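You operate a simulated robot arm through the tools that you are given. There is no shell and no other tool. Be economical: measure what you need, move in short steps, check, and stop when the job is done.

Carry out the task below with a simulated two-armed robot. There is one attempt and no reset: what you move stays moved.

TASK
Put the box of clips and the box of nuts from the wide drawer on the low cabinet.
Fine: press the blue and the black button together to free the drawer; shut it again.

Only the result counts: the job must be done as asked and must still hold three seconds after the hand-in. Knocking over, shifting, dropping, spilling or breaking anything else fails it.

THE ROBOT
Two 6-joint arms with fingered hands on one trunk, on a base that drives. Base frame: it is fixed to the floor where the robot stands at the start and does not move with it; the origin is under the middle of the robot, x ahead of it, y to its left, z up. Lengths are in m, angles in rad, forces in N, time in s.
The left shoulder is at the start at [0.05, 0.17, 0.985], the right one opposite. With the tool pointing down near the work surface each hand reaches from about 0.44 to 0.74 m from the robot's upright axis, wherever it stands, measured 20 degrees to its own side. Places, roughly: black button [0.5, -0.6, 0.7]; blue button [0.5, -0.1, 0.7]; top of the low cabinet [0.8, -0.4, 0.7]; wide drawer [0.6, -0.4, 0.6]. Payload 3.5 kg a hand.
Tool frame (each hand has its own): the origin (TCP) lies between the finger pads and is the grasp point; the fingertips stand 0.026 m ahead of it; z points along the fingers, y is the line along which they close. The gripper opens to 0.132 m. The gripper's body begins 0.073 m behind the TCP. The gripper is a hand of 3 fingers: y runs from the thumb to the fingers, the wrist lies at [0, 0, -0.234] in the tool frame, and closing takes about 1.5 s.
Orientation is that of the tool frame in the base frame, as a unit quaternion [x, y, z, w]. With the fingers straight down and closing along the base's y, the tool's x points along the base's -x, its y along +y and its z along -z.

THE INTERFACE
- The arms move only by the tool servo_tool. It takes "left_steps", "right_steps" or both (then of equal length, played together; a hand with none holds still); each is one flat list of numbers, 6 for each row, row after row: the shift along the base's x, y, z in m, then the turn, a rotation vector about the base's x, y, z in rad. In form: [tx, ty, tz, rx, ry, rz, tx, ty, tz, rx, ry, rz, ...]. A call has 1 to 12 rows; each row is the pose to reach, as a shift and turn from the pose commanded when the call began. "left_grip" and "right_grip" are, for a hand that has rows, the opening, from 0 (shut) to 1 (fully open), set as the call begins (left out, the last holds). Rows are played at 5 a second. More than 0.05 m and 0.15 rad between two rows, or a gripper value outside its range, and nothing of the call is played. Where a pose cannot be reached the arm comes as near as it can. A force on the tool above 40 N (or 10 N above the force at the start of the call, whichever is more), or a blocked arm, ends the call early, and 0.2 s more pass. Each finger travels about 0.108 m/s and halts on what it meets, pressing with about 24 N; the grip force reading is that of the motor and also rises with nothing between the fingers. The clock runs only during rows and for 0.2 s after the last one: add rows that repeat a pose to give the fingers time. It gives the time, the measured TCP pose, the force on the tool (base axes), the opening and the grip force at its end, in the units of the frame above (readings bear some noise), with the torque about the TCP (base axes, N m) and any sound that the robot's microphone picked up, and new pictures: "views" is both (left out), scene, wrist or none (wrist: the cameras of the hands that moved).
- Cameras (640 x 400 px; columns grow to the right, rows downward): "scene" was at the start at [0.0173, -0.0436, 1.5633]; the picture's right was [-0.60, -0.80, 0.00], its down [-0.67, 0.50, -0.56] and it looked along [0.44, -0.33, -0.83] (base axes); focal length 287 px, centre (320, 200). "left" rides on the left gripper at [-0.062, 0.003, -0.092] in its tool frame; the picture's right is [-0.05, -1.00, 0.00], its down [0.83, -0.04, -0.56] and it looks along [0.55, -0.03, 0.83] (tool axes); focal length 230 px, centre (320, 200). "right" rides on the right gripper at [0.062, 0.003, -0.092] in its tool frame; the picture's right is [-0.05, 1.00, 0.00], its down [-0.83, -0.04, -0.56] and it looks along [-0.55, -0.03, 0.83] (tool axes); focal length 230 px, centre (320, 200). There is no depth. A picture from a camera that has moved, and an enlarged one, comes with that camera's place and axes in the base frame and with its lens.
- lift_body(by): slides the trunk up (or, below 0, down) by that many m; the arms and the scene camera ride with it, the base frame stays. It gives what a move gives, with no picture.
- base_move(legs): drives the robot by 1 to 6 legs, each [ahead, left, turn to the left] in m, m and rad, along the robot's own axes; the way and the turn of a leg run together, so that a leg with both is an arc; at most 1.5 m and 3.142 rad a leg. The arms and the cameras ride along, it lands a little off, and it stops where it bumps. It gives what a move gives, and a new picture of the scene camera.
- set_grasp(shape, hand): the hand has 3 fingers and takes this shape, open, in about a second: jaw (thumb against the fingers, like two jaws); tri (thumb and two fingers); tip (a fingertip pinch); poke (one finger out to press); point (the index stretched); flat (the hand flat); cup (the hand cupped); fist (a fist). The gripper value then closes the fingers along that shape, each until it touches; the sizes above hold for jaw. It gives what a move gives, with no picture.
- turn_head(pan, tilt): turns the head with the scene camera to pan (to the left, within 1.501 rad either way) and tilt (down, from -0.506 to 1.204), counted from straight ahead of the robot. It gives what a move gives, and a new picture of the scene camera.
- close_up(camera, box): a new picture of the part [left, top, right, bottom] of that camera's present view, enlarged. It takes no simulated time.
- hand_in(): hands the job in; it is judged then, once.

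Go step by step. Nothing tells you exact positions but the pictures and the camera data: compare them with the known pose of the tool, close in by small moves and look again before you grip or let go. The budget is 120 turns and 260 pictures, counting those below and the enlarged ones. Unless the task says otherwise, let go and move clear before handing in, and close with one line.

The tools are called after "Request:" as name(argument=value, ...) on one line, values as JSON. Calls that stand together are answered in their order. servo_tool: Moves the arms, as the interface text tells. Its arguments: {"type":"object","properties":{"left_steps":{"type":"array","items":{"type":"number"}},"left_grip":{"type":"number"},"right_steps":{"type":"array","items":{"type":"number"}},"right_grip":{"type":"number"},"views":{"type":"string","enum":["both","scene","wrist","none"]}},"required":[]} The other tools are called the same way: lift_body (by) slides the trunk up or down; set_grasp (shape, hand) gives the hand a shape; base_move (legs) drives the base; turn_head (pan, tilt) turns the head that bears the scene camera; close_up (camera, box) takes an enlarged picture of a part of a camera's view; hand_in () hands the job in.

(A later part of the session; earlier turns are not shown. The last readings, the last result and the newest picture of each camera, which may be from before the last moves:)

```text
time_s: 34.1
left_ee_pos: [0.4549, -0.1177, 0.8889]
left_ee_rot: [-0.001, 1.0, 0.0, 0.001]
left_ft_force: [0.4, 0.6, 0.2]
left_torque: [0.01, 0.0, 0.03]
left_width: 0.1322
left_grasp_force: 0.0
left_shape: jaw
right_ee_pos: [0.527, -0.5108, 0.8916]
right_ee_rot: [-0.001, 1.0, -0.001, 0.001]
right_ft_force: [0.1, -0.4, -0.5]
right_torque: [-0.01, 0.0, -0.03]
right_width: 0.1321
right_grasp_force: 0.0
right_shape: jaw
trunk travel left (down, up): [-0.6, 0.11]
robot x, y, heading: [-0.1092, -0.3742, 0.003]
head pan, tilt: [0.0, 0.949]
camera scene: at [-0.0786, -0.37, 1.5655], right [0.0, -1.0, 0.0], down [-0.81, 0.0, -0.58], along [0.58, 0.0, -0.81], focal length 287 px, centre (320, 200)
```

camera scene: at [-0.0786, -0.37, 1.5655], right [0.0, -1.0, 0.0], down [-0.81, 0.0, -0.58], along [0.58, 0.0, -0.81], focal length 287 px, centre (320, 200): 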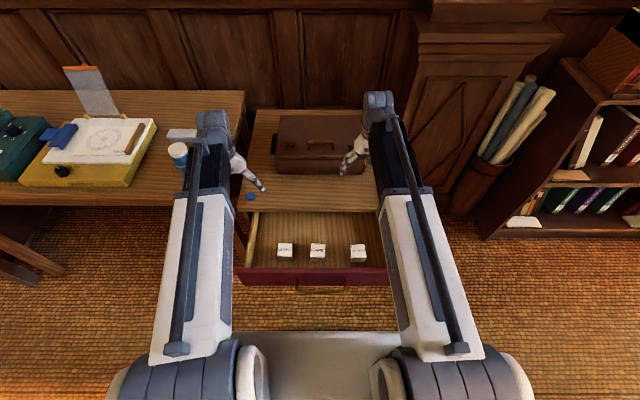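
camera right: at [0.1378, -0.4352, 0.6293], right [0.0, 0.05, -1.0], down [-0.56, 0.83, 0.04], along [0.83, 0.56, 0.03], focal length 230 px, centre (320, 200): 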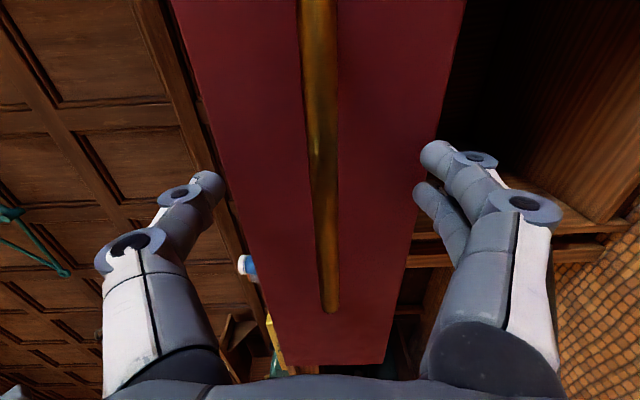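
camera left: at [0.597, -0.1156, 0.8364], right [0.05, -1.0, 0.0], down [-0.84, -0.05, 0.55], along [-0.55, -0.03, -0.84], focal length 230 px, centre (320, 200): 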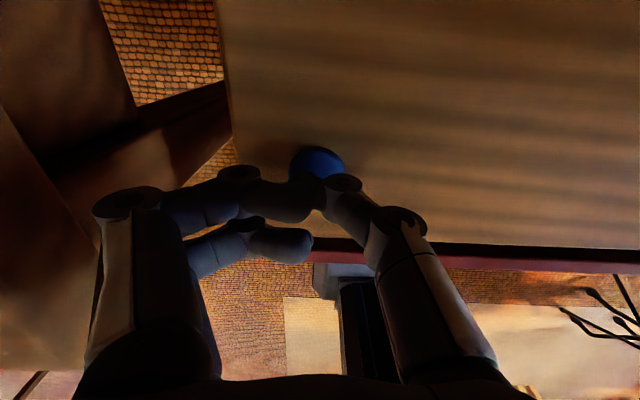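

Both hands point down; boxes lie near (0.37, -0.244) and (0.36, -0.505). I bring the left hand over NUTS and the right over CLIPS.

Request:
servo_tool(left_steps=[-0.018, -0.025, 0, 0, 0, 0, -0.036, -0.05, -0.01, 0, 0, 0, -0.054, -0.075, -0.03, 0, 0, 0, -0.072, -0.1, -0.05, 0, 0, 0, -0.088, -0.126, -0.07, 0, 0, 0, -0.088, -0.126, -0.08, 0, 0, 0, -0.088, -0.126, -0.08, 0, 0, 0], right_steps=[-0.032, 0, 0, 0, 0, 0, -0.064, 0, 0, 0, 0, 0, -0.096, 0, -0.02, 0, 0, 0, -0.128, 0, -0.04, 0, 0, 0, -0.16, 0, -0.06, 0, 0, 0, -0.16, 0, -0.08, 0, 0, 0, -0.16, 0, -0.08, 0, 0, 0], views="both")

```text
time_s: 35.7
left_ee_pos: [0.3676, -0.2432, 0.808]
left_ee_rot: [-0.001, 1.0, 0.0, 0.001]
left_ft_force: [0.7, -0.3, 0.7]
left_torque: [0.0, -0.02, 0.0]
left_width: 0.132
left_grasp_force: 0.2
left_shape: jaw
right_ee_pos: [0.3673, -0.511, 0.8133]
right_ee_rot: [0.001, 1.0, -0.001, 0.002]
right_ft_force: [-0.6, -0.2, 0.4]
right_torque: [0.01, -0.01, 0.01]
right_width: 0.1318
right_grasp_force: 0.1
right_shape: jaw
trunk travel left (down, up): [-0.6, 0.11]
robot x, y, heading: [-0.114, -0.3697, -0.003]
head pan, tilt: [0.0, 0.949]
camera scene: at [-0.079, -0.37, 1.5656], right [0.0, -1.0, 0.0], down [-0.81, 0.0, -0.58], along [0.58, 0.0, -0.81], focal length 287 px, centre (320, 200)
camera right: at [0.3052, -0.508, 0.9047], right [0.05, 1.0, 0.0], down [0.83, -0.04, 0.56], along [0.56, -0.03, -0.83], focal length 230 px, centre (320, 200)
camera left: at [0.4279, -0.2421, 0.901], right [0.05, -1.0, 0.0], down [-0.83, -0.04, 0.55], along [-0.55, -0.03, -0.83], focal length 230 px, centre (320, 200)
```

scene: 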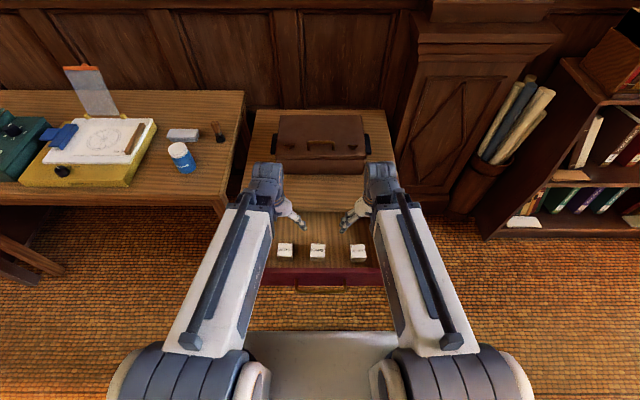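
right: 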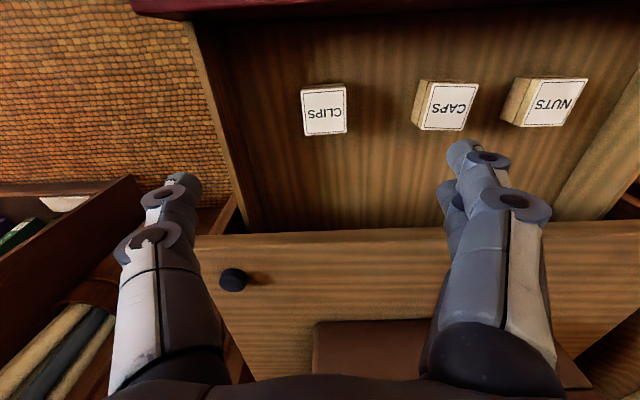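
left: 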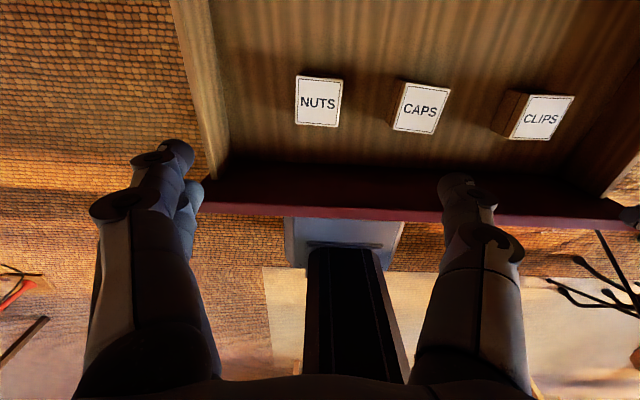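

NUTS top is at about (0.375, -0.243, 0.624), CLIPS at (0.372, -0.508, 0.624), each about 5 cm square and 3.6 cm high. I come down to just above them and check alignment.

Request:
servo_tool(left_grip=0.8, right_grip=0.8, left_steps=[0.007, 0, -0.03, 0, 0, 0, 0.007, 0, -0.07, 0, 0, 0, 0.007, 0, -0.11, 0, 0, 0, 0.007, 0, -0.143, 0, 0, 0, 0.007, 0, -0.143, 0, 0, 0], right_steps=[0.005, 0.003, -0.03, 0, 0, 0, 0.005, 0.003, -0.07, 0, 0, 0, 0.005, 0.003, -0.11, 0, 0, 0, 0.005, 0.003, -0.148, 0, 0, 0, 0.005, 0.003, -0.148, 0, 0, 0], views="wrist")

```text
time_s: 36.9
left_ee_pos: [0.373, -0.2429, 0.6665]
left_ee_rot: [-0.001, 1.0, -0.001, 0.0]
left_ft_force: [0.1, -0.1, -1.4]
left_torque: [0.0, -0.01, -0.02]
left_width: 0.1058
left_grasp_force: 0.1
left_shape: jaw
right_ee_pos: [0.3713, -0.5077, 0.6651]
right_ee_rot: [-0.001, 1.0, -0.001, 0.001]
right_ft_force: [-0.3, 0.7, 0.3]
right_torque: [0.01, 0.0, -0.02]
right_width: 0.1057
right_grasp_force: 0.1
right_shape: jaw
trunk travel left (down, up): [-0.6, 0.11]
robot x, y, heading: [-0.1142, -0.367, 0.004]
head pan, tilt: [0.0, 0.949]
camera right: at [0.3098, -0.5052, 0.7564], right [0.05, 1.0, 0.0], down [0.83, -0.04, 0.56], along [0.56, -0.03, -0.83], focal length 230 px, centre (320, 200)
camera left: at [0.4342, -0.2418, 0.7579], right [0.05, -1.0, 0.0], down [-0.83, -0.04, 0.55], along [-0.55, -0.03, -0.83], focal length 230 px, centre (320, 200)
```

right: 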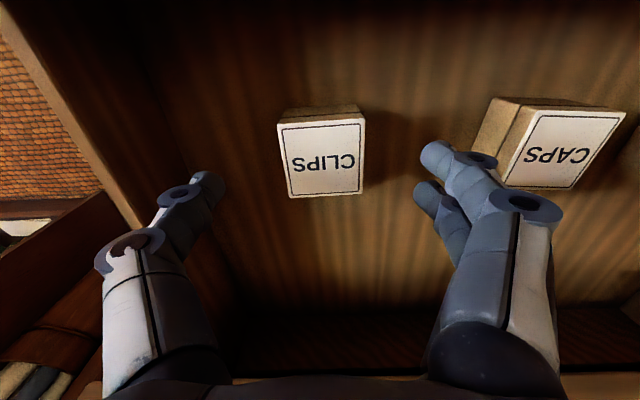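
left: 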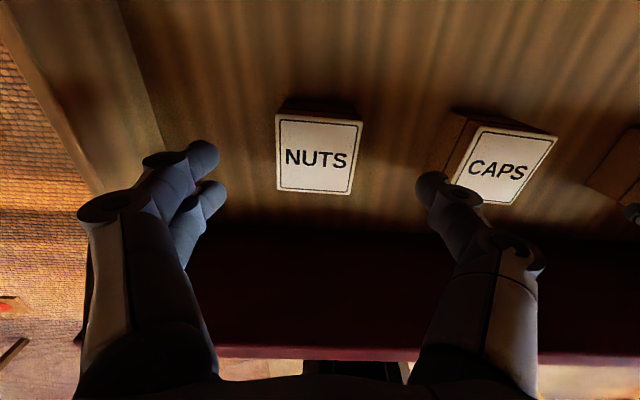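

Aligned to within 5 mm. I descend round both boxes and close.

Request:
servo_tool(left_grip=0.68, right_grip=0.75, left_steps=[0.004, 0, -0.005, 0, 0, 0, 0.004, 0, -0.015, 0, 0, 0, 0.004, 0, -0.03, 0, 0, 0, 0.004, 0, -0.04, 0, 0, 0, 0.004, 0, -0.047, 0, 0, 0, 0.004, 0, -0.047, 0, 0, 0], right_steps=[-0.004, 0, -0.005, 0, 0, 0, -0.004, 0, -0.015, 0, 0, 0, -0.004, 0, -0.03, 0, 0, 0, -0.004, 0, -0.04, 0, 0, 0, -0.004, 0, -0.046, 0, 0, 0, -0.004, 0, -0.046, 0, 0, 0], views="wrist")

```text
time_s: 38.3
left_ee_pos: [0.3773, -0.2445, 0.6189]
left_ee_rot: [-0.002, 1.0, -0.001, 0.002]
left_ft_force: [-0.7, 0.0, -0.3]
left_torque: [-0.02, 0.01, -0.01]
left_width: 0.0903
left_grasp_force: 0.1
left_shape: jaw
right_ee_pos: [0.3677, -0.508, 0.619]
right_ee_rot: [-0.001, 1.0, -0.001, 0.001]
right_ft_force: [-0.5, -1.0, 0.6]
right_torque: [-0.02, 0.01, 0.0]
right_width: 0.0993
right_grasp_force: 0.2
right_shape: jaw
trunk travel left (down, up): [-0.6, 0.11]
robot x, y, heading: [-0.1142, -0.3706, 0.003]
head pan, tilt: [0.0, 0.949]
camera right: at [0.3057, -0.5057, 0.7109], right [0.05, 1.0, 0.0], down [0.83, -0.04, 0.56], along [0.56, -0.03, -0.83], focal length 230 px, centre (320, 200)
camera left: at [0.4383, -0.2421, 0.7109], right [0.05, -1.0, 0.0], down [-0.83, -0.04, 0.55], along [-0.55, -0.03, -0.83], focal length 230 px, centre (320, 200)
```

right: 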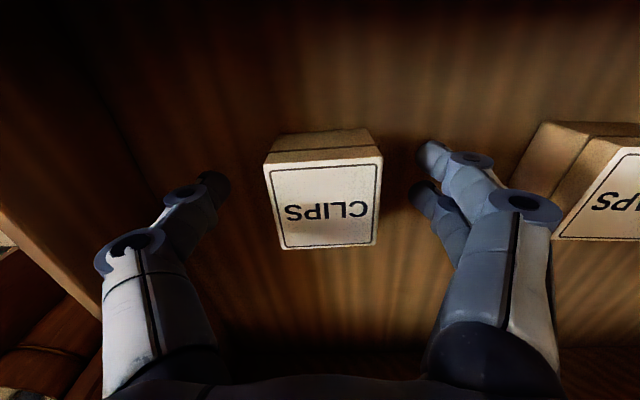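
left: 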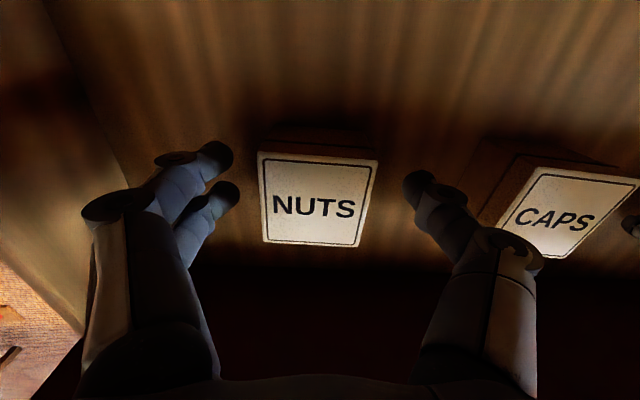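

The boxes are centred between the fingers with tips close to the drawer floor. Closing both hands.

Request:
servo_tool(left_grip=0, right_grip=0, left_steps=[0, 0, 0, 0, 0, 0, 0, 0, 0, 0, 0, 0, 0, 0, 0, 0, 0, 0, 0, 0, 0, 0, 0, 0, 0, 0, 0, 0, 0, 0], right_steps=[0, 0, 0, 0, 0, 0, 0, 0, 0, 0, 0, 0, 0, 0, 0, 0, 0, 0, 0, 0, 0, 0, 0, 0, 0, 0, 0, 0, 0, 0], views="wrist")

```text
time_s: 39.5
left_ee_pos: [0.3779, -0.2445, 0.6206]
left_ee_rot: [0.0, 1.0, 0.0, 0.001]
left_ft_force: [0.5, -0.3, 0.5]
left_torque: [0.02, -0.04, 0.05]
left_width: 0.046
left_grasp_force: 24.2
left_shape: jaw
right_ee_pos: [0.3677, -0.5074, 0.6192]
right_ee_rot: [-0.001, 1.0, -0.001, 0.0]
right_ft_force: [0.5, -1.0, 0.7]
right_torque: [0.0, 0.02, 0.03]
right_width: 0.0459
right_grasp_force: 24.2
right_shape: jaw
trunk travel left (down, up): [-0.6, 0.11]
robot x, y, heading: [-0.1102, -0.3692, 0.011]
head pan, tilt: [0.0, 0.949]
camera right: at [0.3058, -0.5056, 0.7111], right [0.05, 1.0, 0.0], down [0.83, -0.04, 0.56], along [0.56, -0.03, -0.83], focal length 230 px, centre (320, 200)
camera left: at [0.4383, -0.2421, 0.7109], right [0.05, -1.0, 0.0], down [-0.83, -0.04, 0.55], along [-0.55, -0.03, -0.83], focal length 230 px, centre (320, 200)
```

right: 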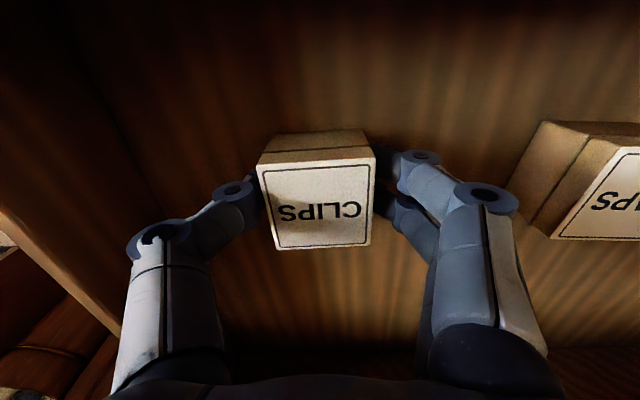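
left: 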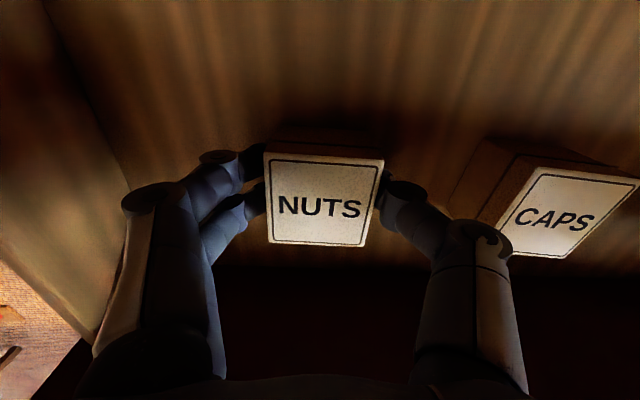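

Both boxes are held, 46 mm wide. I lift them slowly.

Request:
servo_tool(left_steps=[0, 0, 0.01, 0, 0, 0, 0, 0, 0.02, 0, 0, 0, 0, 0, 0.04, 0, 0, 0, 0, 0, 0.06, 0, 0, 0, 0, 0, 0.09, 0, 0, 0, 0, 0, 0.12, 0, 0, 0, 0, 0, 0.15, 0, 0, 0, 0, 0, 0.18, 0, 0, 0], right_steps=[0, 0, 0.01, 0, 0, 0, 0, 0, 0.02, 0, 0, 0, 0, 0, 0.04, 0, 0, 0, 0, 0, 0.06, 0, 0, 0, 0, 0, 0.09, 0, 0, 0, 0, 0, 0.12, 0, 0, 0, 0, 0, 0.15, 0, 0, 0, 0, 0, 0.18, 0, 0, 0], views="both")

```text
time_s: 41.3
left_ee_pos: [0.3767, -0.2444, 0.8004]
left_ee_rot: [-0.001, 1.0, 0.001, 0.001]
left_ft_force: [-0.1, 0.2, -1.0]
left_torque: [0.0, -0.01, 0.02]
left_width: 0.0461
left_grasp_force: 24.0
left_shape: jaw
right_ee_pos: [0.3681, -0.5089, 0.7993]
right_ee_rot: [-0.002, 1.0, -0.001, 0.001]
right_ft_force: [-0.3, 0.3, -1.4]
right_torque: [-0.03, 0.0, 0.01]
right_width: 0.0455
right_grasp_force: 23.8
right_shape: jaw
trunk travel left (down, up): [-0.6, 0.11]
robot x, y, heading: [-0.1145, -0.3684, 0.005]
head pan, tilt: [0.0, 0.949]
camera scene: at [-0.0791, -0.3701, 1.5655], right [0.0, -1.0, 0.0], down [-0.81, 0.0, -0.58], along [0.58, 0.0, -0.81], focal length 287 px, centre (320, 200)
camera right: at [0.3056, -0.506, 0.8916], right [0.05, 1.0, 0.0], down [0.83, -0.04, 0.56], along [0.56, -0.03, -0.83], focal length 230 px, centre (320, 200)
camera left: at [0.4386, -0.2421, 0.8921], right [0.05, -1.0, 0.0], down [-0.83, -0.04, 0.55], along [-0.55, -0.03, -0.83], focal length 230 px, centre (320, 200)
```

scene: 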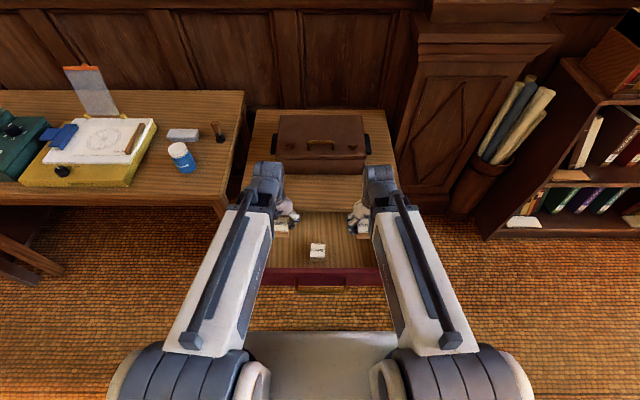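
right: 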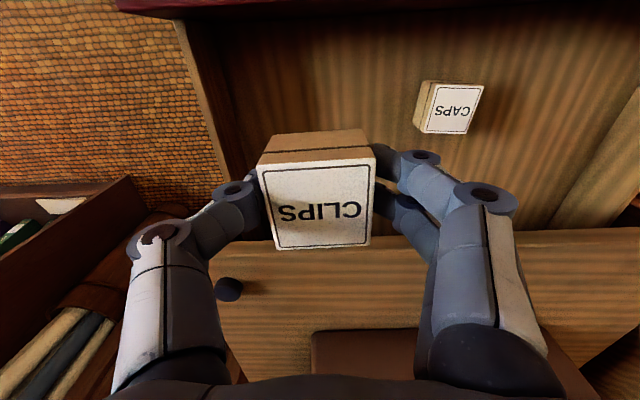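
left: 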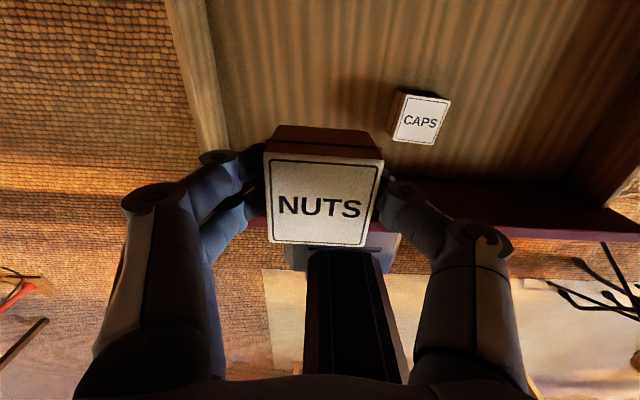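

Both boxes are lifted cleanly. I carry them over the free strip in front of the case, between the buttons.

Request:
servo_tool(left_steps=[0.033, -0.003, 0.01, 0, 0, 0, 0.066, -0.006, 0.01, 0, 0, 0, 0.099, -0.009, 0.01, 0, 0, 0, 0.132, -0.012, 0.01, 0, 0, 0, 0.165, -0.015, 0.01, 0, 0, 0, 0.165, -0.015, 0.0, 0, 0, 0, 0.165, -0.015, 0.0, 0, 0, 0], right_steps=[0.034, 0.004, 0.01, 0, 0, 0, 0.068, 0.008, 0.01, 0, 0, 0, 0.102, 0.012, 0.01, 0, 0, 0, 0.136, 0.016, 0.01, 0, 0, 0, 0.174, 0.02, 0.01, 0, 0, 0, 0.174, 0.02, 0.0, 0, 0, 0, 0.174, 0.02, 0.0, 0, 0, 0], views="both")

Request:
close_up(camera="scene", box=[230, 100, 410, 210])

```text
time_s: 42.9
left_ee_pos: [0.5434, -0.259, 0.8]
left_ee_rot: [-0.002, 1.0, 0.0, 0.001]
left_ft_force: [0.8, 0.3, -1.2]
left_torque: [0.01, 0.01, 0.02]
left_width: 0.0458
left_grasp_force: 24.2
left_shape: jaw
right_ee_pos: [0.5419, -0.4889, 0.7973]
right_ee_rot: [0.0, 1.0, -0.001, 0.001]
right_ft_force: [-0.2, -0.2, -1.2]
right_torque: [0.0, 0.03, -0.01]
right_width: 0.0458
right_grasp_force: 23.7
right_shape: jaw
trunk travel left (down, up): [-0.6, 0.11]
robot x, y, heading: [-0.1121, -0.3703, 0.001]
head pan, tilt: [0.0, 0.949]
camera scene: at [-0.079, -0.3701, 1.5656], right [0.0, -1.0, 0.0], down [-0.81, 0.0, -0.58], along [0.58, 0.0, -0.81], focal length 287 px, centre (320, 200)
camera right: at [0.4794, -0.4857, 0.8903], right [0.05, 1.0, 0.0], down [0.83, -0.04, 0.56], along [0.56, -0.03, -0.83], focal length 230 px, centre (320, 200)
camera left: at [0.6032, -0.2571, 0.8912], right [0.05, -1.0, 0.0], down [-0.83, -0.04, 0.55], along [-0.55, -0.03, -0.83], focal length 230 px, centre (320, 200)
```

scene: 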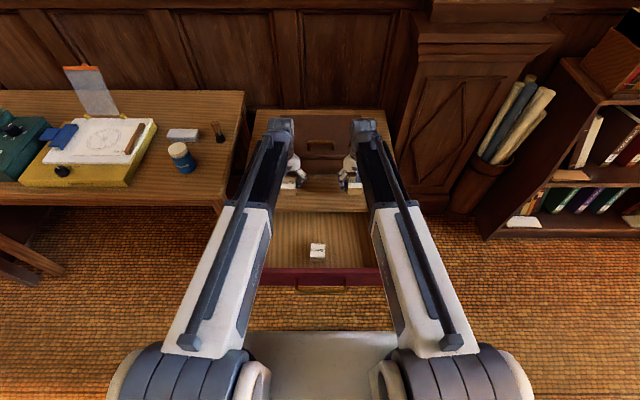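
right: 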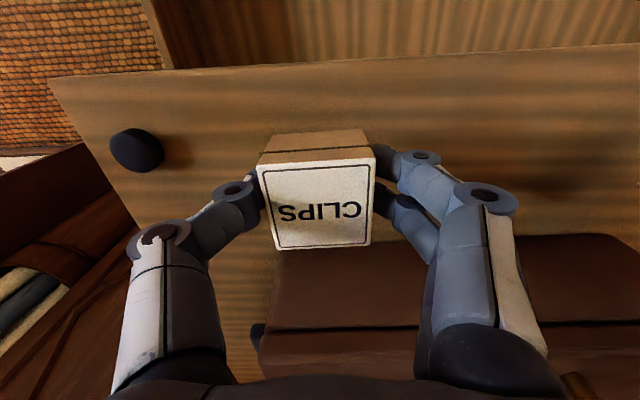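
left: 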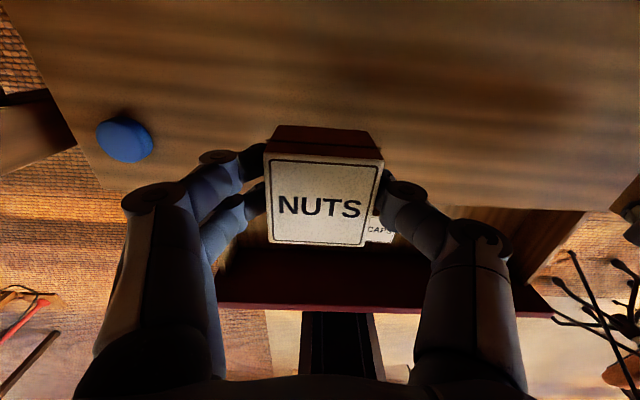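

```text
3.56 times, centred on (320, 155) of scene
camera zoom: at [-0.079, -0.3701, 1.5656], right [0.0, -1.0, 0.0], down [-0.81, 0.0, -0.58], along [0.58, 0.0, -0.81], focal length 1020 px, centre (320, 360)
```

zoom: 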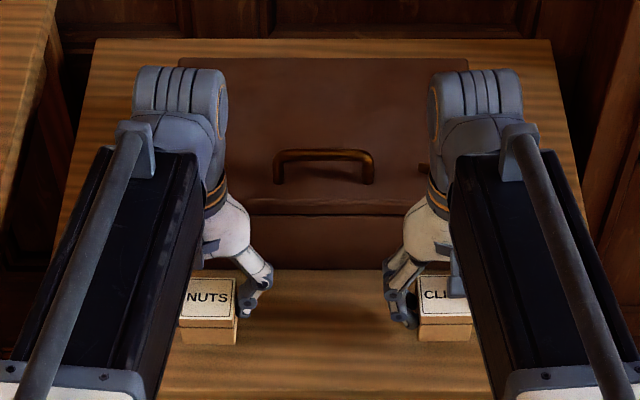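

The boxes are above the free strip at x≈0.54, case front at 0.657. I lower them to near contact.

Request:
servo_tool(left_steps=[0, 0, -0.02, 0, 0, 0, 0, 0, -0.04, 0, 0, 0, 0, 0, -0.052, 0, 0, 0, 0, 0, -0.057, 0, 0, 0, 0, 0, -0.057, 0, 0, 0], right_steps=[0, 0, -0.02, 0, 0, 0, 0, 0, -0.04, 0, 0, 0, 0, 0, -0.05, 0, 0, 0, 0, 0, -0.055, 0, 0, 0, 0, 0, -0.055, 0, 0, 0], views="wrist")

```text
time_s: 43.8
left_ee_pos: [0.5432, -0.259, 0.7559]
left_ee_rot: [-0.001, 1.0, -0.001, 0.009]
left_ft_force: [-5.3, 1.5, 26.5]
left_torque: [0.06, 0.12, 0.04]
left_width: 0.0482
left_grasp_force: 23.5
left_shape: jaw
right_ee_pos: [0.5426, -0.4872, 0.7568]
right_ee_rot: [-0.001, 1.0, -0.001, 0.009]
right_ft_force: [-4.7, 0.8, 28.2]
right_torque: [-0.03, 0.1, 0.01]
right_width: 0.0481
right_grasp_force: 24.0
right_shape: jaw
trunk travel left (down, up): [-0.6, 0.11]
robot x, y, heading: [-0.1059, -0.3716, 0.003]
head pan, tilt: [0.0, 0.949]
stopped in row 4 (left hand): the force on the tool passed its limit at 44 N (the readings are from after the stop); the commanded pose is now the measured one
camera right: at [0.4783, -0.4856, 0.8474], right [0.05, 1.0, 0.0], down [0.82, -0.04, 0.57], along [0.57, -0.03, -0.82], focal length 230 px, centre (320, 200)
camera left: at [0.6025, -0.2571, 0.8488], right [0.05, -1.0, 0.0], down [-0.84, -0.04, 0.54], along [-0.54, -0.03, -0.84], focal length 230 px, centre (320, 200)
```

right: 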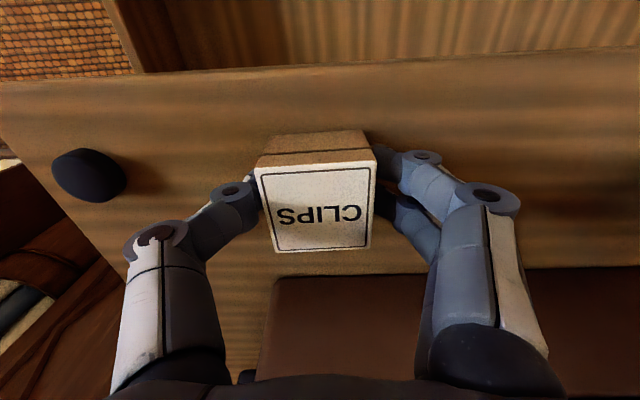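
left: 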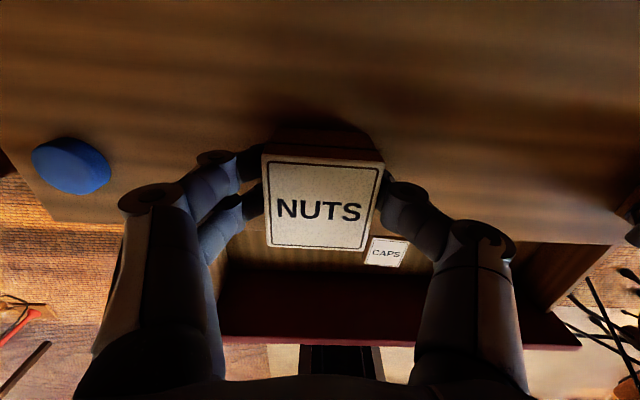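

Both boxes touch the top (they are about 5 cm high). I check from the scene camera and ease the pressure before opening.

Request:
servo_tool(left_steps=[0, 0, 0.001, 0, 0, 0, 0, 0, 0.0015, 0, 0, 0], right_steps=[0, 0, 0.001, 0, 0, 0, 0, 0, 0.0015, 0, 0, 0], views="none")

Request:
close_up(camera="scene", box=[250, 130, 400, 220])

```text
time_s: 44.4
left_ee_pos: [0.5442, -0.259, 0.7558]
left_ee_rot: [-0.001, 1.0, 0.0, 0.009]
left_ft_force: [-4.9, 1.4, 32.8]
left_torque: [0.05, 0.08, 0.0]
left_width: 0.0483
left_grasp_force: 23.6
left_shape: jaw
right_ee_pos: [0.5421, -0.4884, 0.7553]
right_ee_rot: [-0.001, 1.0, 0.0, 0.009]
right_ft_force: [-3.6, -0.3, 32.5]
right_torque: [-0.03, 0.03, 0.03]
right_width: 0.0482
right_grasp_force: 23.7
right_shape: jaw
trunk travel left (down, up): [-0.6, 0.11]
robot x, y, heading: [-0.1097, -0.3658, 0.003]
head pan, tilt: [0.0, 0.949]
```

```text
4.27 times, centred on (325, 175) of scene
camera zoom: at [-0.0855, -0.37, 1.566], right [0.0, -1.0, 0.0], down [-0.81, 0.0, -0.59], along [0.59, 0.0, -0.81], focal length 1224 px, centre (299, 307)
```

zoom: 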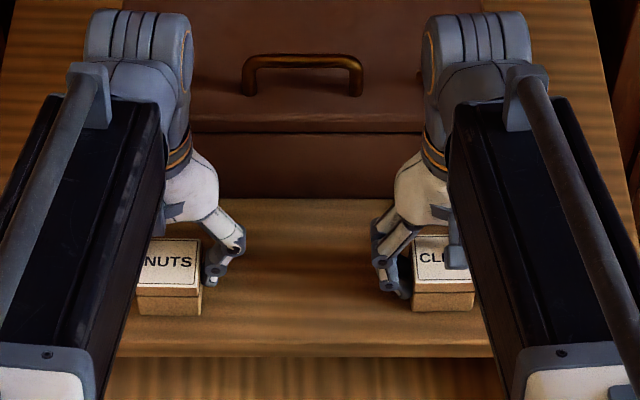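

Still pressing at about 32 N, so I ease up a few millimetres more.

Request:
servo_tool(left_steps=[0, 0, 0.002, 0, 0, 0, 0, 0, 0.0035, 0, 0, 0, 0, 0, 0.0035, 0, 0, 0], right_steps=[0, 0, 0.002, 0, 0, 0, 0, 0, 0.0035, 0, 0, 0, 0, 0, 0.0035, 0, 0, 0], views="wrist")

```text
time_s: 45.2
left_ee_pos: [0.5438, -0.259, 0.7579]
left_ee_rot: [-0.001, 1.0, 0.0, 0.006]
left_ft_force: [-5.6, 0.9, 17.4]
left_torque: [0.07, 0.09, 0.0]
left_width: 0.0481
left_grasp_force: 24.0
left_shape: jaw
right_ee_pos: [0.5434, -0.487, 0.7571]
right_ee_rot: [0.0, 1.0, -0.001, 0.006]
right_ft_force: [-5.5, 0.2, 19.0]
right_torque: [-0.02, 0.1, 0.03]
right_width: 0.0481
right_grasp_force: 23.6
right_shape: jaw
trunk travel left (down, up): [-0.6, 0.11]
robot x, y, heading: [-0.1157, -0.3674, 0.0]
head pan, tilt: [0.0, 0.949]
camera right: at [0.479, -0.4855, 0.8481], right [0.05, 1.0, 0.0], down [0.82, -0.04, 0.56], along [0.56, -0.03, -0.83], focal length 230 px, centre (320, 200)
camera left: at [0.6031, -0.2571, 0.8489], right [0.05, -1.0, 0.0], down [-0.84, -0.04, 0.55], along [-0.54, -0.03, -0.84], focal length 230 px, centre (320, 200)
```

right: 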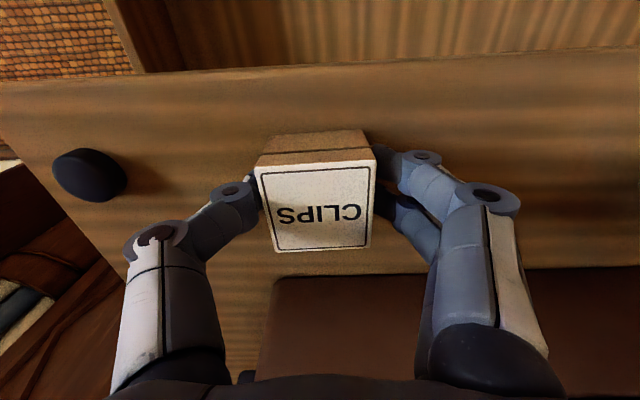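
left: 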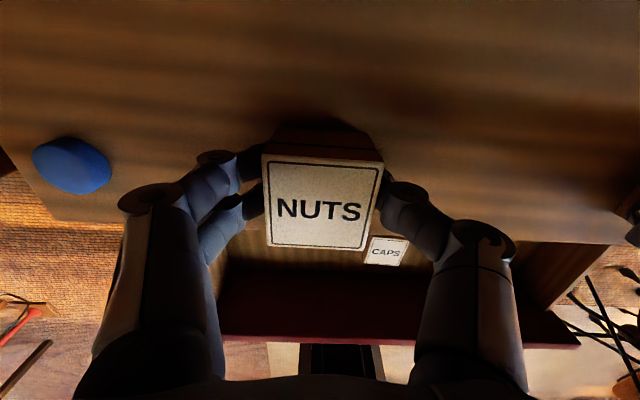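

Request:
servo_tool(left_steps=[0, 0, 0.002, 0, 0, 0, 0, 0, 0.004, 0, 0, 0, 0, 0, 0.004, 0, 0, 0], right_steps=[0, 0, 0.002, 0, 0, 0, 0, 0, 0.004, 0, 0, 0, 0, 0, 0.004, 0, 0, 0], views="none")

```text
time_s: 46.0
left_ee_pos: [0.5465, -0.2587, 0.7575]
left_ee_rot: [-0.001, 1.0, 0.001, 0.005]
left_ft_force: [-0.7, 1.0, -2.1]
left_torque: [0.0, 0.02, -0.01]
left_width: 0.0476
left_grasp_force: 23.8
left_shape: jaw
right_ee_pos: [0.5449, -0.4883, 0.7594]
right_ee_rot: [0.001, 1.0, -0.001, 0.005]
right_ft_force: [-0.1, -0.2, 0.0]
right_torque: [0.03, -0.01, -0.03]
right_width: 0.0472
right_grasp_force: 24.0
right_shape: jaw
trunk travel left (down, up): [-0.6, 0.11]
robot x, y, heading: [-0.1087, -0.3706, 0.002]
head pan, tilt: [0.0, 0.949]
```

Load is nearly zero, so the boxes rest right at the surface. I open both hands.

Request:
servo_tool(left_grip=0.62, right_grip=0.62, left_steps=[0, 0, -0.0007, 0, 0, 0, 0, 0, -0.0007, 0, 0, 0, 0, 0, -0.0007, 0, 0, 0, 0, 0, -0.0007, 0, 0, 0], right_steps=[0, 0, -0.0007, 0, 0, 0, 0, 0, -0.0007, 0, 0, 0, 0, 0, -0.0007, 0, 0, 0, 0, 0, -0.0007, 0, 0, 0], views="wrist")

```text
time_s: 47.0
left_ee_pos: [0.545, -0.2594, 0.758]
left_ee_rot: [-0.001, 1.0, 0.0, 0.005]
left_ft_force: [1.1, 0.2, 1.0]
left_torque: [0.01, 0.01, 0.01]
left_width: 0.0818
left_grasp_force: 0.0
left_shape: jaw
right_ee_pos: [0.5436, -0.4869, 0.7587]
right_ee_rot: [-0.001, 1.0, -0.001, 0.005]
right_ft_force: [0.9, -0.6, -0.1]
right_torque: [0.0, 0.03, -0.02]
right_width: 0.0813
right_grasp_force: 0.1
right_shape: jaw
trunk travel left (down, up): [-0.6, 0.11]
robot x, y, heading: [-0.1126, -0.3721, 0.001]
head pan, tilt: [0.0, 0.949]
camera right: at [0.4815, -0.4855, 0.8502], right [0.05, 1.0, 0.0], down [0.82, -0.04, 0.56], along [0.56, -0.03, -0.83], focal length 230 px, centre (320, 200)
camera left: at [0.6056, -0.2571, 0.8513], right [0.05, -1.0, 0.0], down [-0.84, -0.04, 0.55], along [-0.55, -0.03, -0.84], focal length 230 px, centre (320, 200)
```

right: 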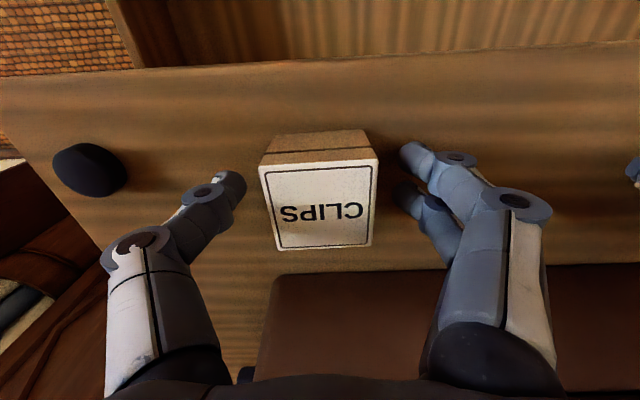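
left: 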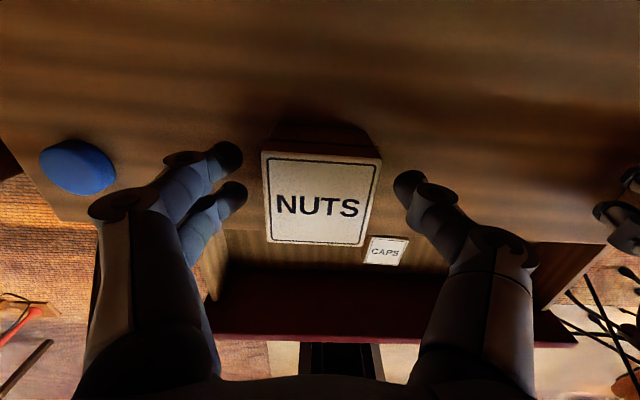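

Both boxes stand free on the top. I raise the hands straight up and look.

Request:
servo_tool(left_steps=[0, 0, 0.02, 0, 0, 0, 0, 0, 0.05, 0, 0, 0, 0, 0, 0.09, 0, 0, 0, 0, 0, 0.13, 0, 0, 0, 0, 0, 0.14, 0, 0, 0], right_steps=[0, 0, 0.02, 0, 0, 0, 0, 0, 0.05, 0, 0, 0, 0, 0, 0.09, 0, 0, 0, 0, 0, 0.13, 0, 0, 0, 0, 0, 0.14, 0, 0, 0], views="none")

Request:
base_move(legs=[[-0.42, 0, 0]])

Request:
close_up(camera="scene", box=[230, 60, 410, 210])

```text
time_s: 48.2
left_ee_pos: [0.5452, -0.2585, 0.898]
left_ee_rot: [-0.001, 1.0, 0.0, 0.005]
left_ft_force: [0.5, -0.5, -0.6]
left_torque: [0.0, -0.01, 0.03]
left_width: 0.0817
left_grasp_force: 0.1
left_shape: jaw
right_ee_pos: [0.5438, -0.4881, 0.8992]
right_ee_rot: [0.0, 1.0, 0.0, 0.006]
right_ft_force: [-0.1, 0.0, 0.5]
right_torque: [0.02, 0.0, 0.0]
right_width: 0.0817
right_grasp_force: 0.1
right_shape: jaw
trunk travel left (down, up): [-0.6, 0.11]
robot x, y, heading: [-0.1096, -0.3661, 0.004]
head pan, tilt: [0.0, 0.949]
```

```text
time_s: 50.8
left_ee_pos: [0.1294, -0.2612, 0.8994]
left_ee_rot: [-0.001, 1.0, 0.0, 0.005]
left_ft_force: [0.0, -1.2, -0.8]
left_torque: [0.0, -0.03, 0.0]
left_width: 0.0814
left_grasp_force: 0.0
left_shape: jaw
right_ee_pos: [0.1274, -0.4879, 0.9005]
right_ee_rot: [0.0, 1.0, -0.001, 0.005]
right_ft_force: [0.3, 0.3, 0.0]
right_torque: [0.0, -0.01, -0.03]
right_width: 0.0817
right_grasp_force: 0.1
right_shape: jaw
trunk travel left (down, up): [-0.6, 0.11]
robot x, y, heading: [-0.5295, -0.3687, 0.002]
head pan, tilt: [0.0, 0.949]
camera scene: at [-0.4958, -0.3709, 1.5656], right [0.0, -1.0, 0.0], down [-0.81, 0.0, -0.58], along [0.58, 0.0, -0.81], focal length 287 px, centre (320, 200)
```

scene: 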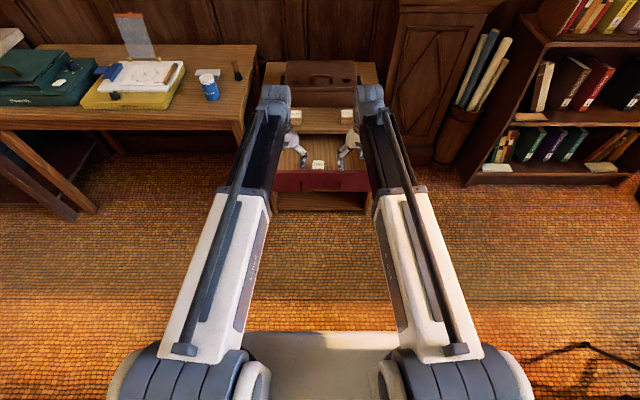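

```text
2.67 times, centred on (320, 135) of scene
camera zoom: at [-0.4958, -0.3709, 1.5656], right [0.0, -1.0, 0.0], down [-0.81, 0.0, -0.58], along [0.58, 0.0, -0.81], focal length 765 px, centre (320, 373)
```

zoom: 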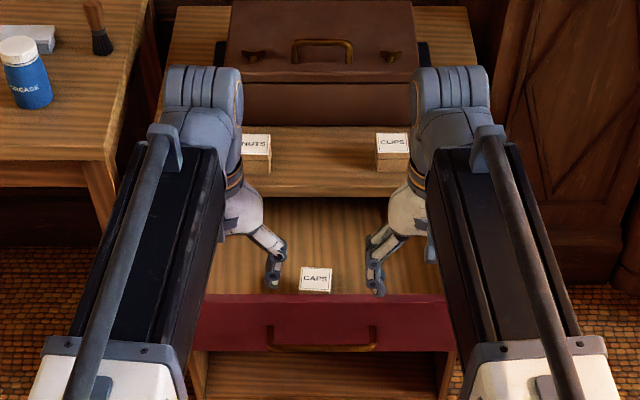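

Boxes stand well. To shut the drawer I bring the closed right hand down in front of the handle bar, and move the left hand aside.

Request:
servo_tool(right_grip=0, right_steps=[0, 0, -0.04, 0, 0, 0, 0, 0.0, -0.08, 0, 0, 0, 0, 0.03, -0.12, 0, 0, 0, 0, 0.06, -0.16, 0, 0, 0, 0, 0.09, -0.2, 0, 0, 0, 0, 0.115, -0.24, 0, 0, 0, 0, 0.115, -0.275, 0, 0, 0, 0, 0.115, -0.275, 0, 0, 0], left_steps=[0, 0.03, 0, 0, 0, 0, 0, 0.06, 0, 0, 0, 0, 0, 0.09, 0, 0, 0, 0, 0, 0.11, 0, 0, 0, 0, 0, 0.13, 0, 0, 0, 0, 0, 0.14, 0, 0, 0, 0, 0, 0.14, 0, 0, 0, 0, 0, 0.14, 0, 0, 0, 0], views="both")

Request:
close_up(camera="scene", box=[230, 110, 410, 220])

```text
time_s: 52.6
left_ee_pos: [0.1283, -0.1201, 0.8972]
left_ee_rot: [0.0, 1.0, 0.0, 0.005]
left_ft_force: [-0.3, -0.1, -0.2]
left_torque: [0.03, 0.0, 0.02]
left_width: 0.0813
left_grasp_force: 0.0
left_shape: jaw
right_ee_pos: [0.1285, -0.3743, 0.6227]
right_ee_rot: [-0.001, 1.0, -0.001, 0.005]
right_ft_force: [-0.4, -0.1, 0.7]
right_torque: [0.04, -0.02, 0.04]
right_width: 0.0001
right_grasp_force: 23.9
right_shape: jaw
trunk travel left (down, up): [-0.6, 0.11]
robot x, y, heading: [-0.528, -0.3705, 0.002]
head pan, tilt: [0.0, 0.949]
camera scene: at [-0.4953, -0.371, 1.5656], right [0.0, -1.0, 0.0], down [-0.81, 0.0, -0.58], along [0.58, 0.0, -0.81], focal length 287 px, centre (320, 200)
camera right: at [0.0649, -0.3714, 0.7157], right [0.05, 1.0, 0.0], down [0.82, -0.04, 0.56], along [0.56, -0.03, -0.83], focal length 230 px, centre (320, 200)
camera left: at [0.189, -0.1176, 0.99], right [0.05, -1.0, 0.0], down [-0.84, -0.04, 0.55], along [-0.55, -0.03, -0.84], focal length 230 px, centre (320, 200)
```

scene: 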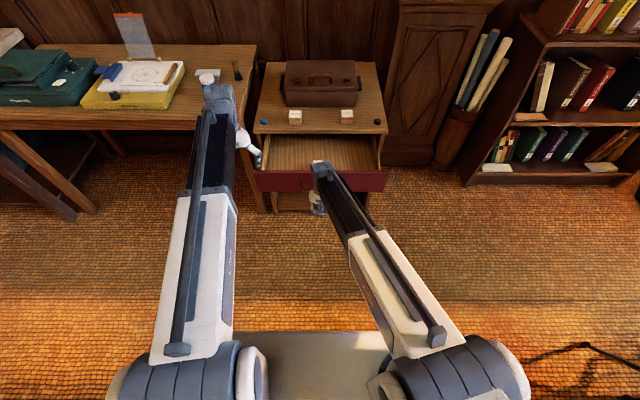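
right: 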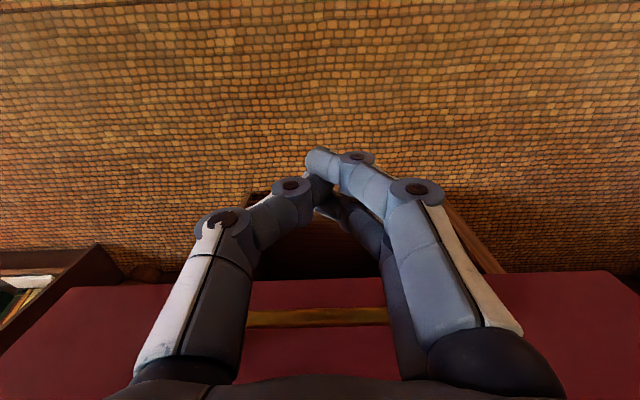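
left: 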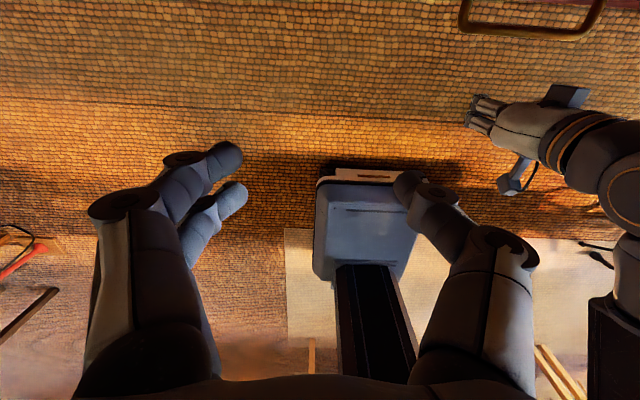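

```text
3.56 times, centred on (320, 165) of scene
camera zoom: at [-0.4953, -0.371, 1.5656], right [0.0, -1.0, 0.0], down [-0.81, 0.0, -0.58], along [0.58, 0.0, -0.81], focal length 1020 px, centre (320, 324)
```

zoom: 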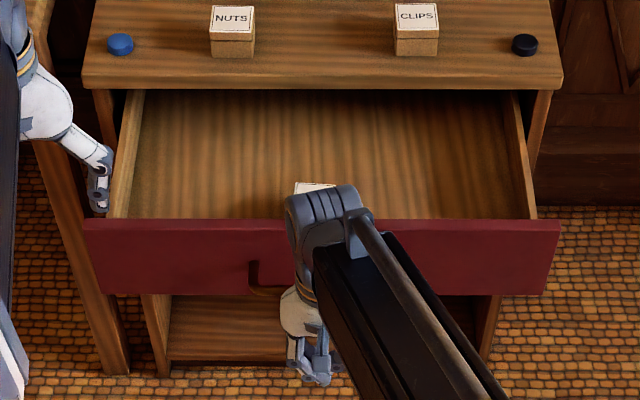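

The boxes are on the cabinet and CAPS stays in the drawer. I drive forward so that the closed fingers meet the bar and push the drawer most of the way.

Request:
base_move(legs=[[0.07, 0, 0], [0.06, 0, 0], [0.08, 0, 0]])

Request:
close_up(camera="scene", box=[230, 110, 410, 260])

```text
time_s: 54.8
left_ee_pos: [0.3405, -0.1194, 0.8971]
left_ee_rot: [-0.001, 1.0, 0.0, 0.005]
left_ft_force: [-0.5, 0.3, -1.0]
left_torque: [0.0, 0.01, -0.01]
left_width: 0.0817
left_grasp_force: 0.0
left_shape: jaw
right_ee_pos: [0.3384, -0.3725, 0.6246]
right_ee_rot: [-0.001, 1.0, -0.001, 0.006]
right_ft_force: [-0.4, -0.4, -0.6]
right_torque: [0.0, 0.01, 0.01]
right_width: 0.0
right_grasp_force: 24.0
right_shape: jaw
trunk travel left (down, up): [-0.6, 0.11]
robot x, y, heading: [-0.3194, -0.3703, -0.0]
head pan, tilt: [0.0, 0.949]
camera scene: at [-0.2842, -0.3704, 1.5655], right [0.0, -1.0, 0.0], down [-0.81, 0.0, -0.58], along [0.58, 0.0, -0.81], focal length 287 px, centre (320, 200)
```

scene: 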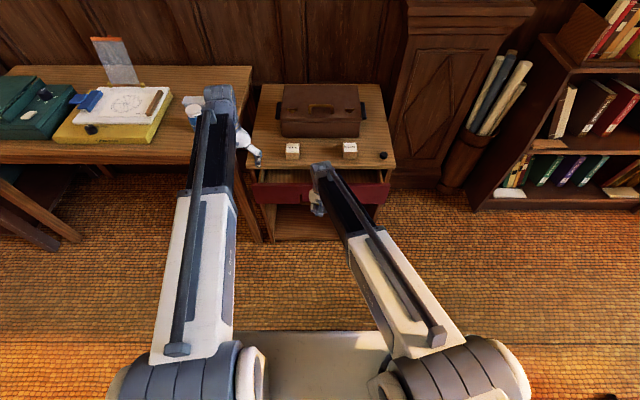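

```text
2.67 times, centred on (320, 185) of scene
camera zoom: at [-0.2842, -0.3704, 1.5655], right [0.0, -1.0, 0.0], down [-0.81, 0.0, -0.58], along [0.58, 0.0, -0.81], focal length 765 px, centre (320, 240)
```

zoom: 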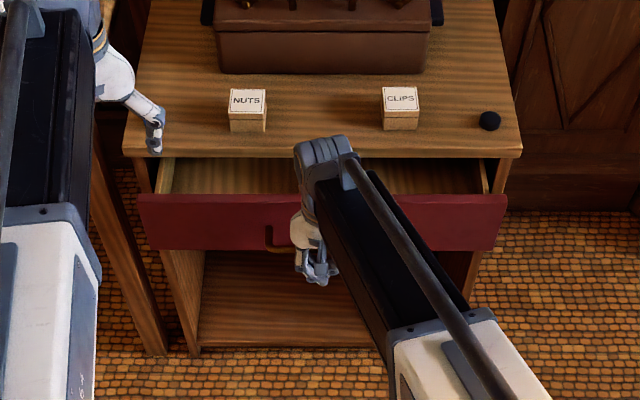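

The drawer is following. A bit more by base, then the last part slowly with the arm.

Request:
base_move(legs=[[0.04, 0, 0]])

Request:
servo_tool(right_steps=[0.01, 0, 0, 0, 0, 0, 0.02, 0, 0, 0, 0, 0, 0.03, 0, 0, 0, 0, 0, 0.038, 0, 0, 0, 0, 0, 0.044, 0, 0, 0, 0, 0, 0.05, 0, 0, 0, 0, 0, 0.055, 0, 0, 0, 0, 0, 0.06, 0, 0, 0, 0, 0, 0.065, 0, 0, 0, 0, 0, 0.07, 0, 0, 0, 0, 0, 0.075, 0, 0, 0, 0, 0, 0.08, 0, 0, 0, 0, 0], views="both")

Request:
close_up(camera="scene", box=[230, 110, 410, 260])

```text
time_s: 55.7
left_ee_pos: [0.3787, -0.1191, 0.8972]
left_ee_rot: [0.0, 1.0, 0.0, 0.004]
left_ft_force: [1.0, -0.4, -0.1]
left_torque: [0.0, -0.03, 0.02]
left_width: 0.0816
left_grasp_force: 0.1
left_shape: jaw
right_ee_pos: [0.3785, -0.3726, 0.6243]
right_ee_rot: [-0.001, 1.0, -0.001, 0.005]
right_ft_force: [0.4, 0.2, 0.1]
right_torque: [0.01, 0.03, -0.01]
right_width: 0.0
right_grasp_force: 24.6
right_shape: jaw
trunk travel left (down, up): [-0.6, 0.11]
robot x, y, heading: [-0.2809, -0.3699, 0.002]
head pan, tilt: [0.0, 0.949]
camera scene: at [-0.2443, -0.3703, 1.5655], right [0.0, -1.0, 0.0], down [-0.81, 0.0, -0.58], along [0.58, 0.0, -0.81], focal length 287 px, centre (320, 200)
```

scene: 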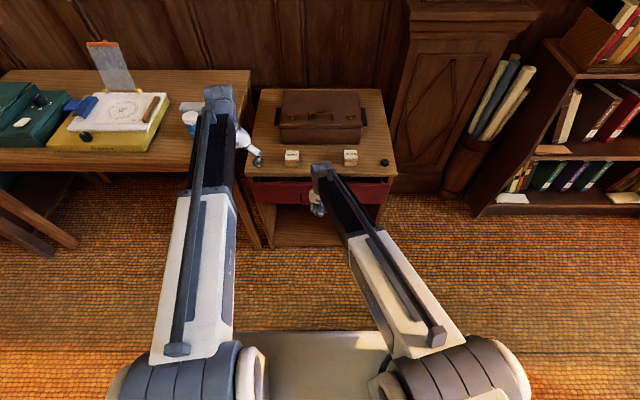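

```text
time_s: 58.3
left_ee_pos: [0.3793, -0.119, 0.897]
left_ee_rot: [-0.001, 1.0, 0.0, 0.005]
left_ft_force: [-0.7, -0.1, 0.3]
left_torque: [-0.02, -0.01, 0.0]
left_width: 0.0813
left_grasp_force: 0.1
left_shape: jaw
right_ee_pos: [0.4074, -0.3818, 0.6369]
right_ee_rot: [-0.001, 1.0, 0.0, 0.006]
right_ft_force: [-2.0, 1.3, -0.7]
right_torque: [-0.04, 0.03, 0.03]
right_width: 0.0
right_grasp_force: 24.1
right_shape: jaw
right hand out of reach, approached as far as the arm can: row 3, 4, 5, 6, 7, 8, 9, 10, 11, 12
trunk travel left (down, up): [-0.6, 0.11]
robot x, y, heading: [-0.2763, -0.368, 0.004]
head pan, tilt: [0.0, 0.949]
camera scene: at [-0.2452, -0.3702, 1.5656], right [0.0, -1.0, 0.0], down [-0.81, 0.0, -0.58], along [0.58, 0.0, -0.81], focal length 287 px, centre (320, 200)
camera right: at [0.3441, -0.3794, 0.7283], right [0.05, 1.0, 0.0], down [0.82, -0.04, 0.56], along [0.56, -0.03, -0.83], focal length 230 px, centre (320, 200)
```

scene: 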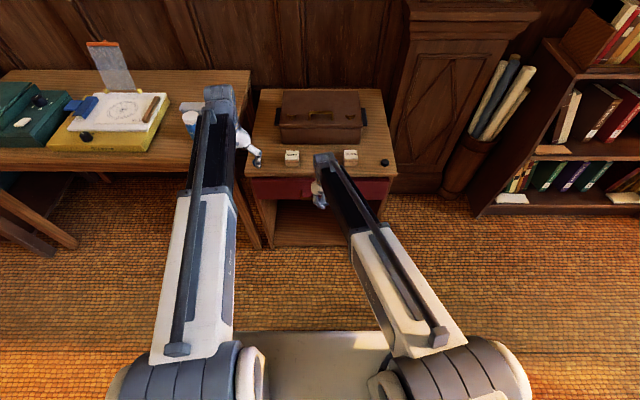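
right: 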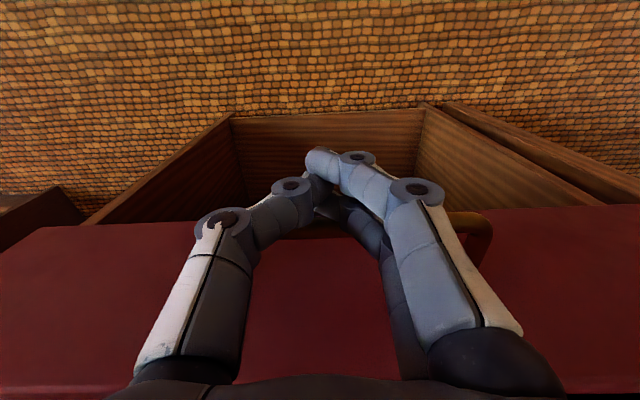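

```text
2.67 times, centred on (320, 185) of scene
camera zoom: at [-0.2452, -0.3702, 1.5656], right [0.0, -1.0, 0.0], down [-0.81, 0.0, -0.58], along [0.58, 0.0, -0.81], focal length 765 px, centre (320, 240)
```

zoom: 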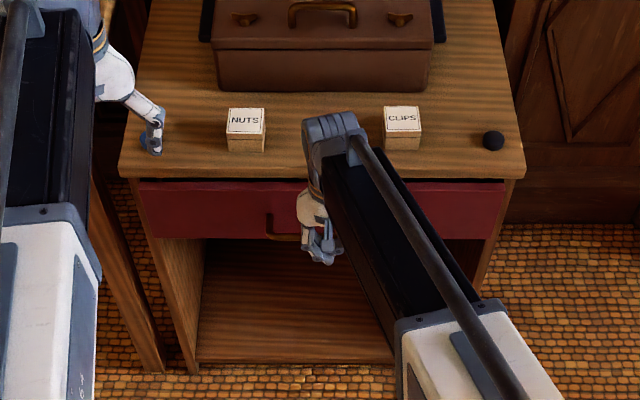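

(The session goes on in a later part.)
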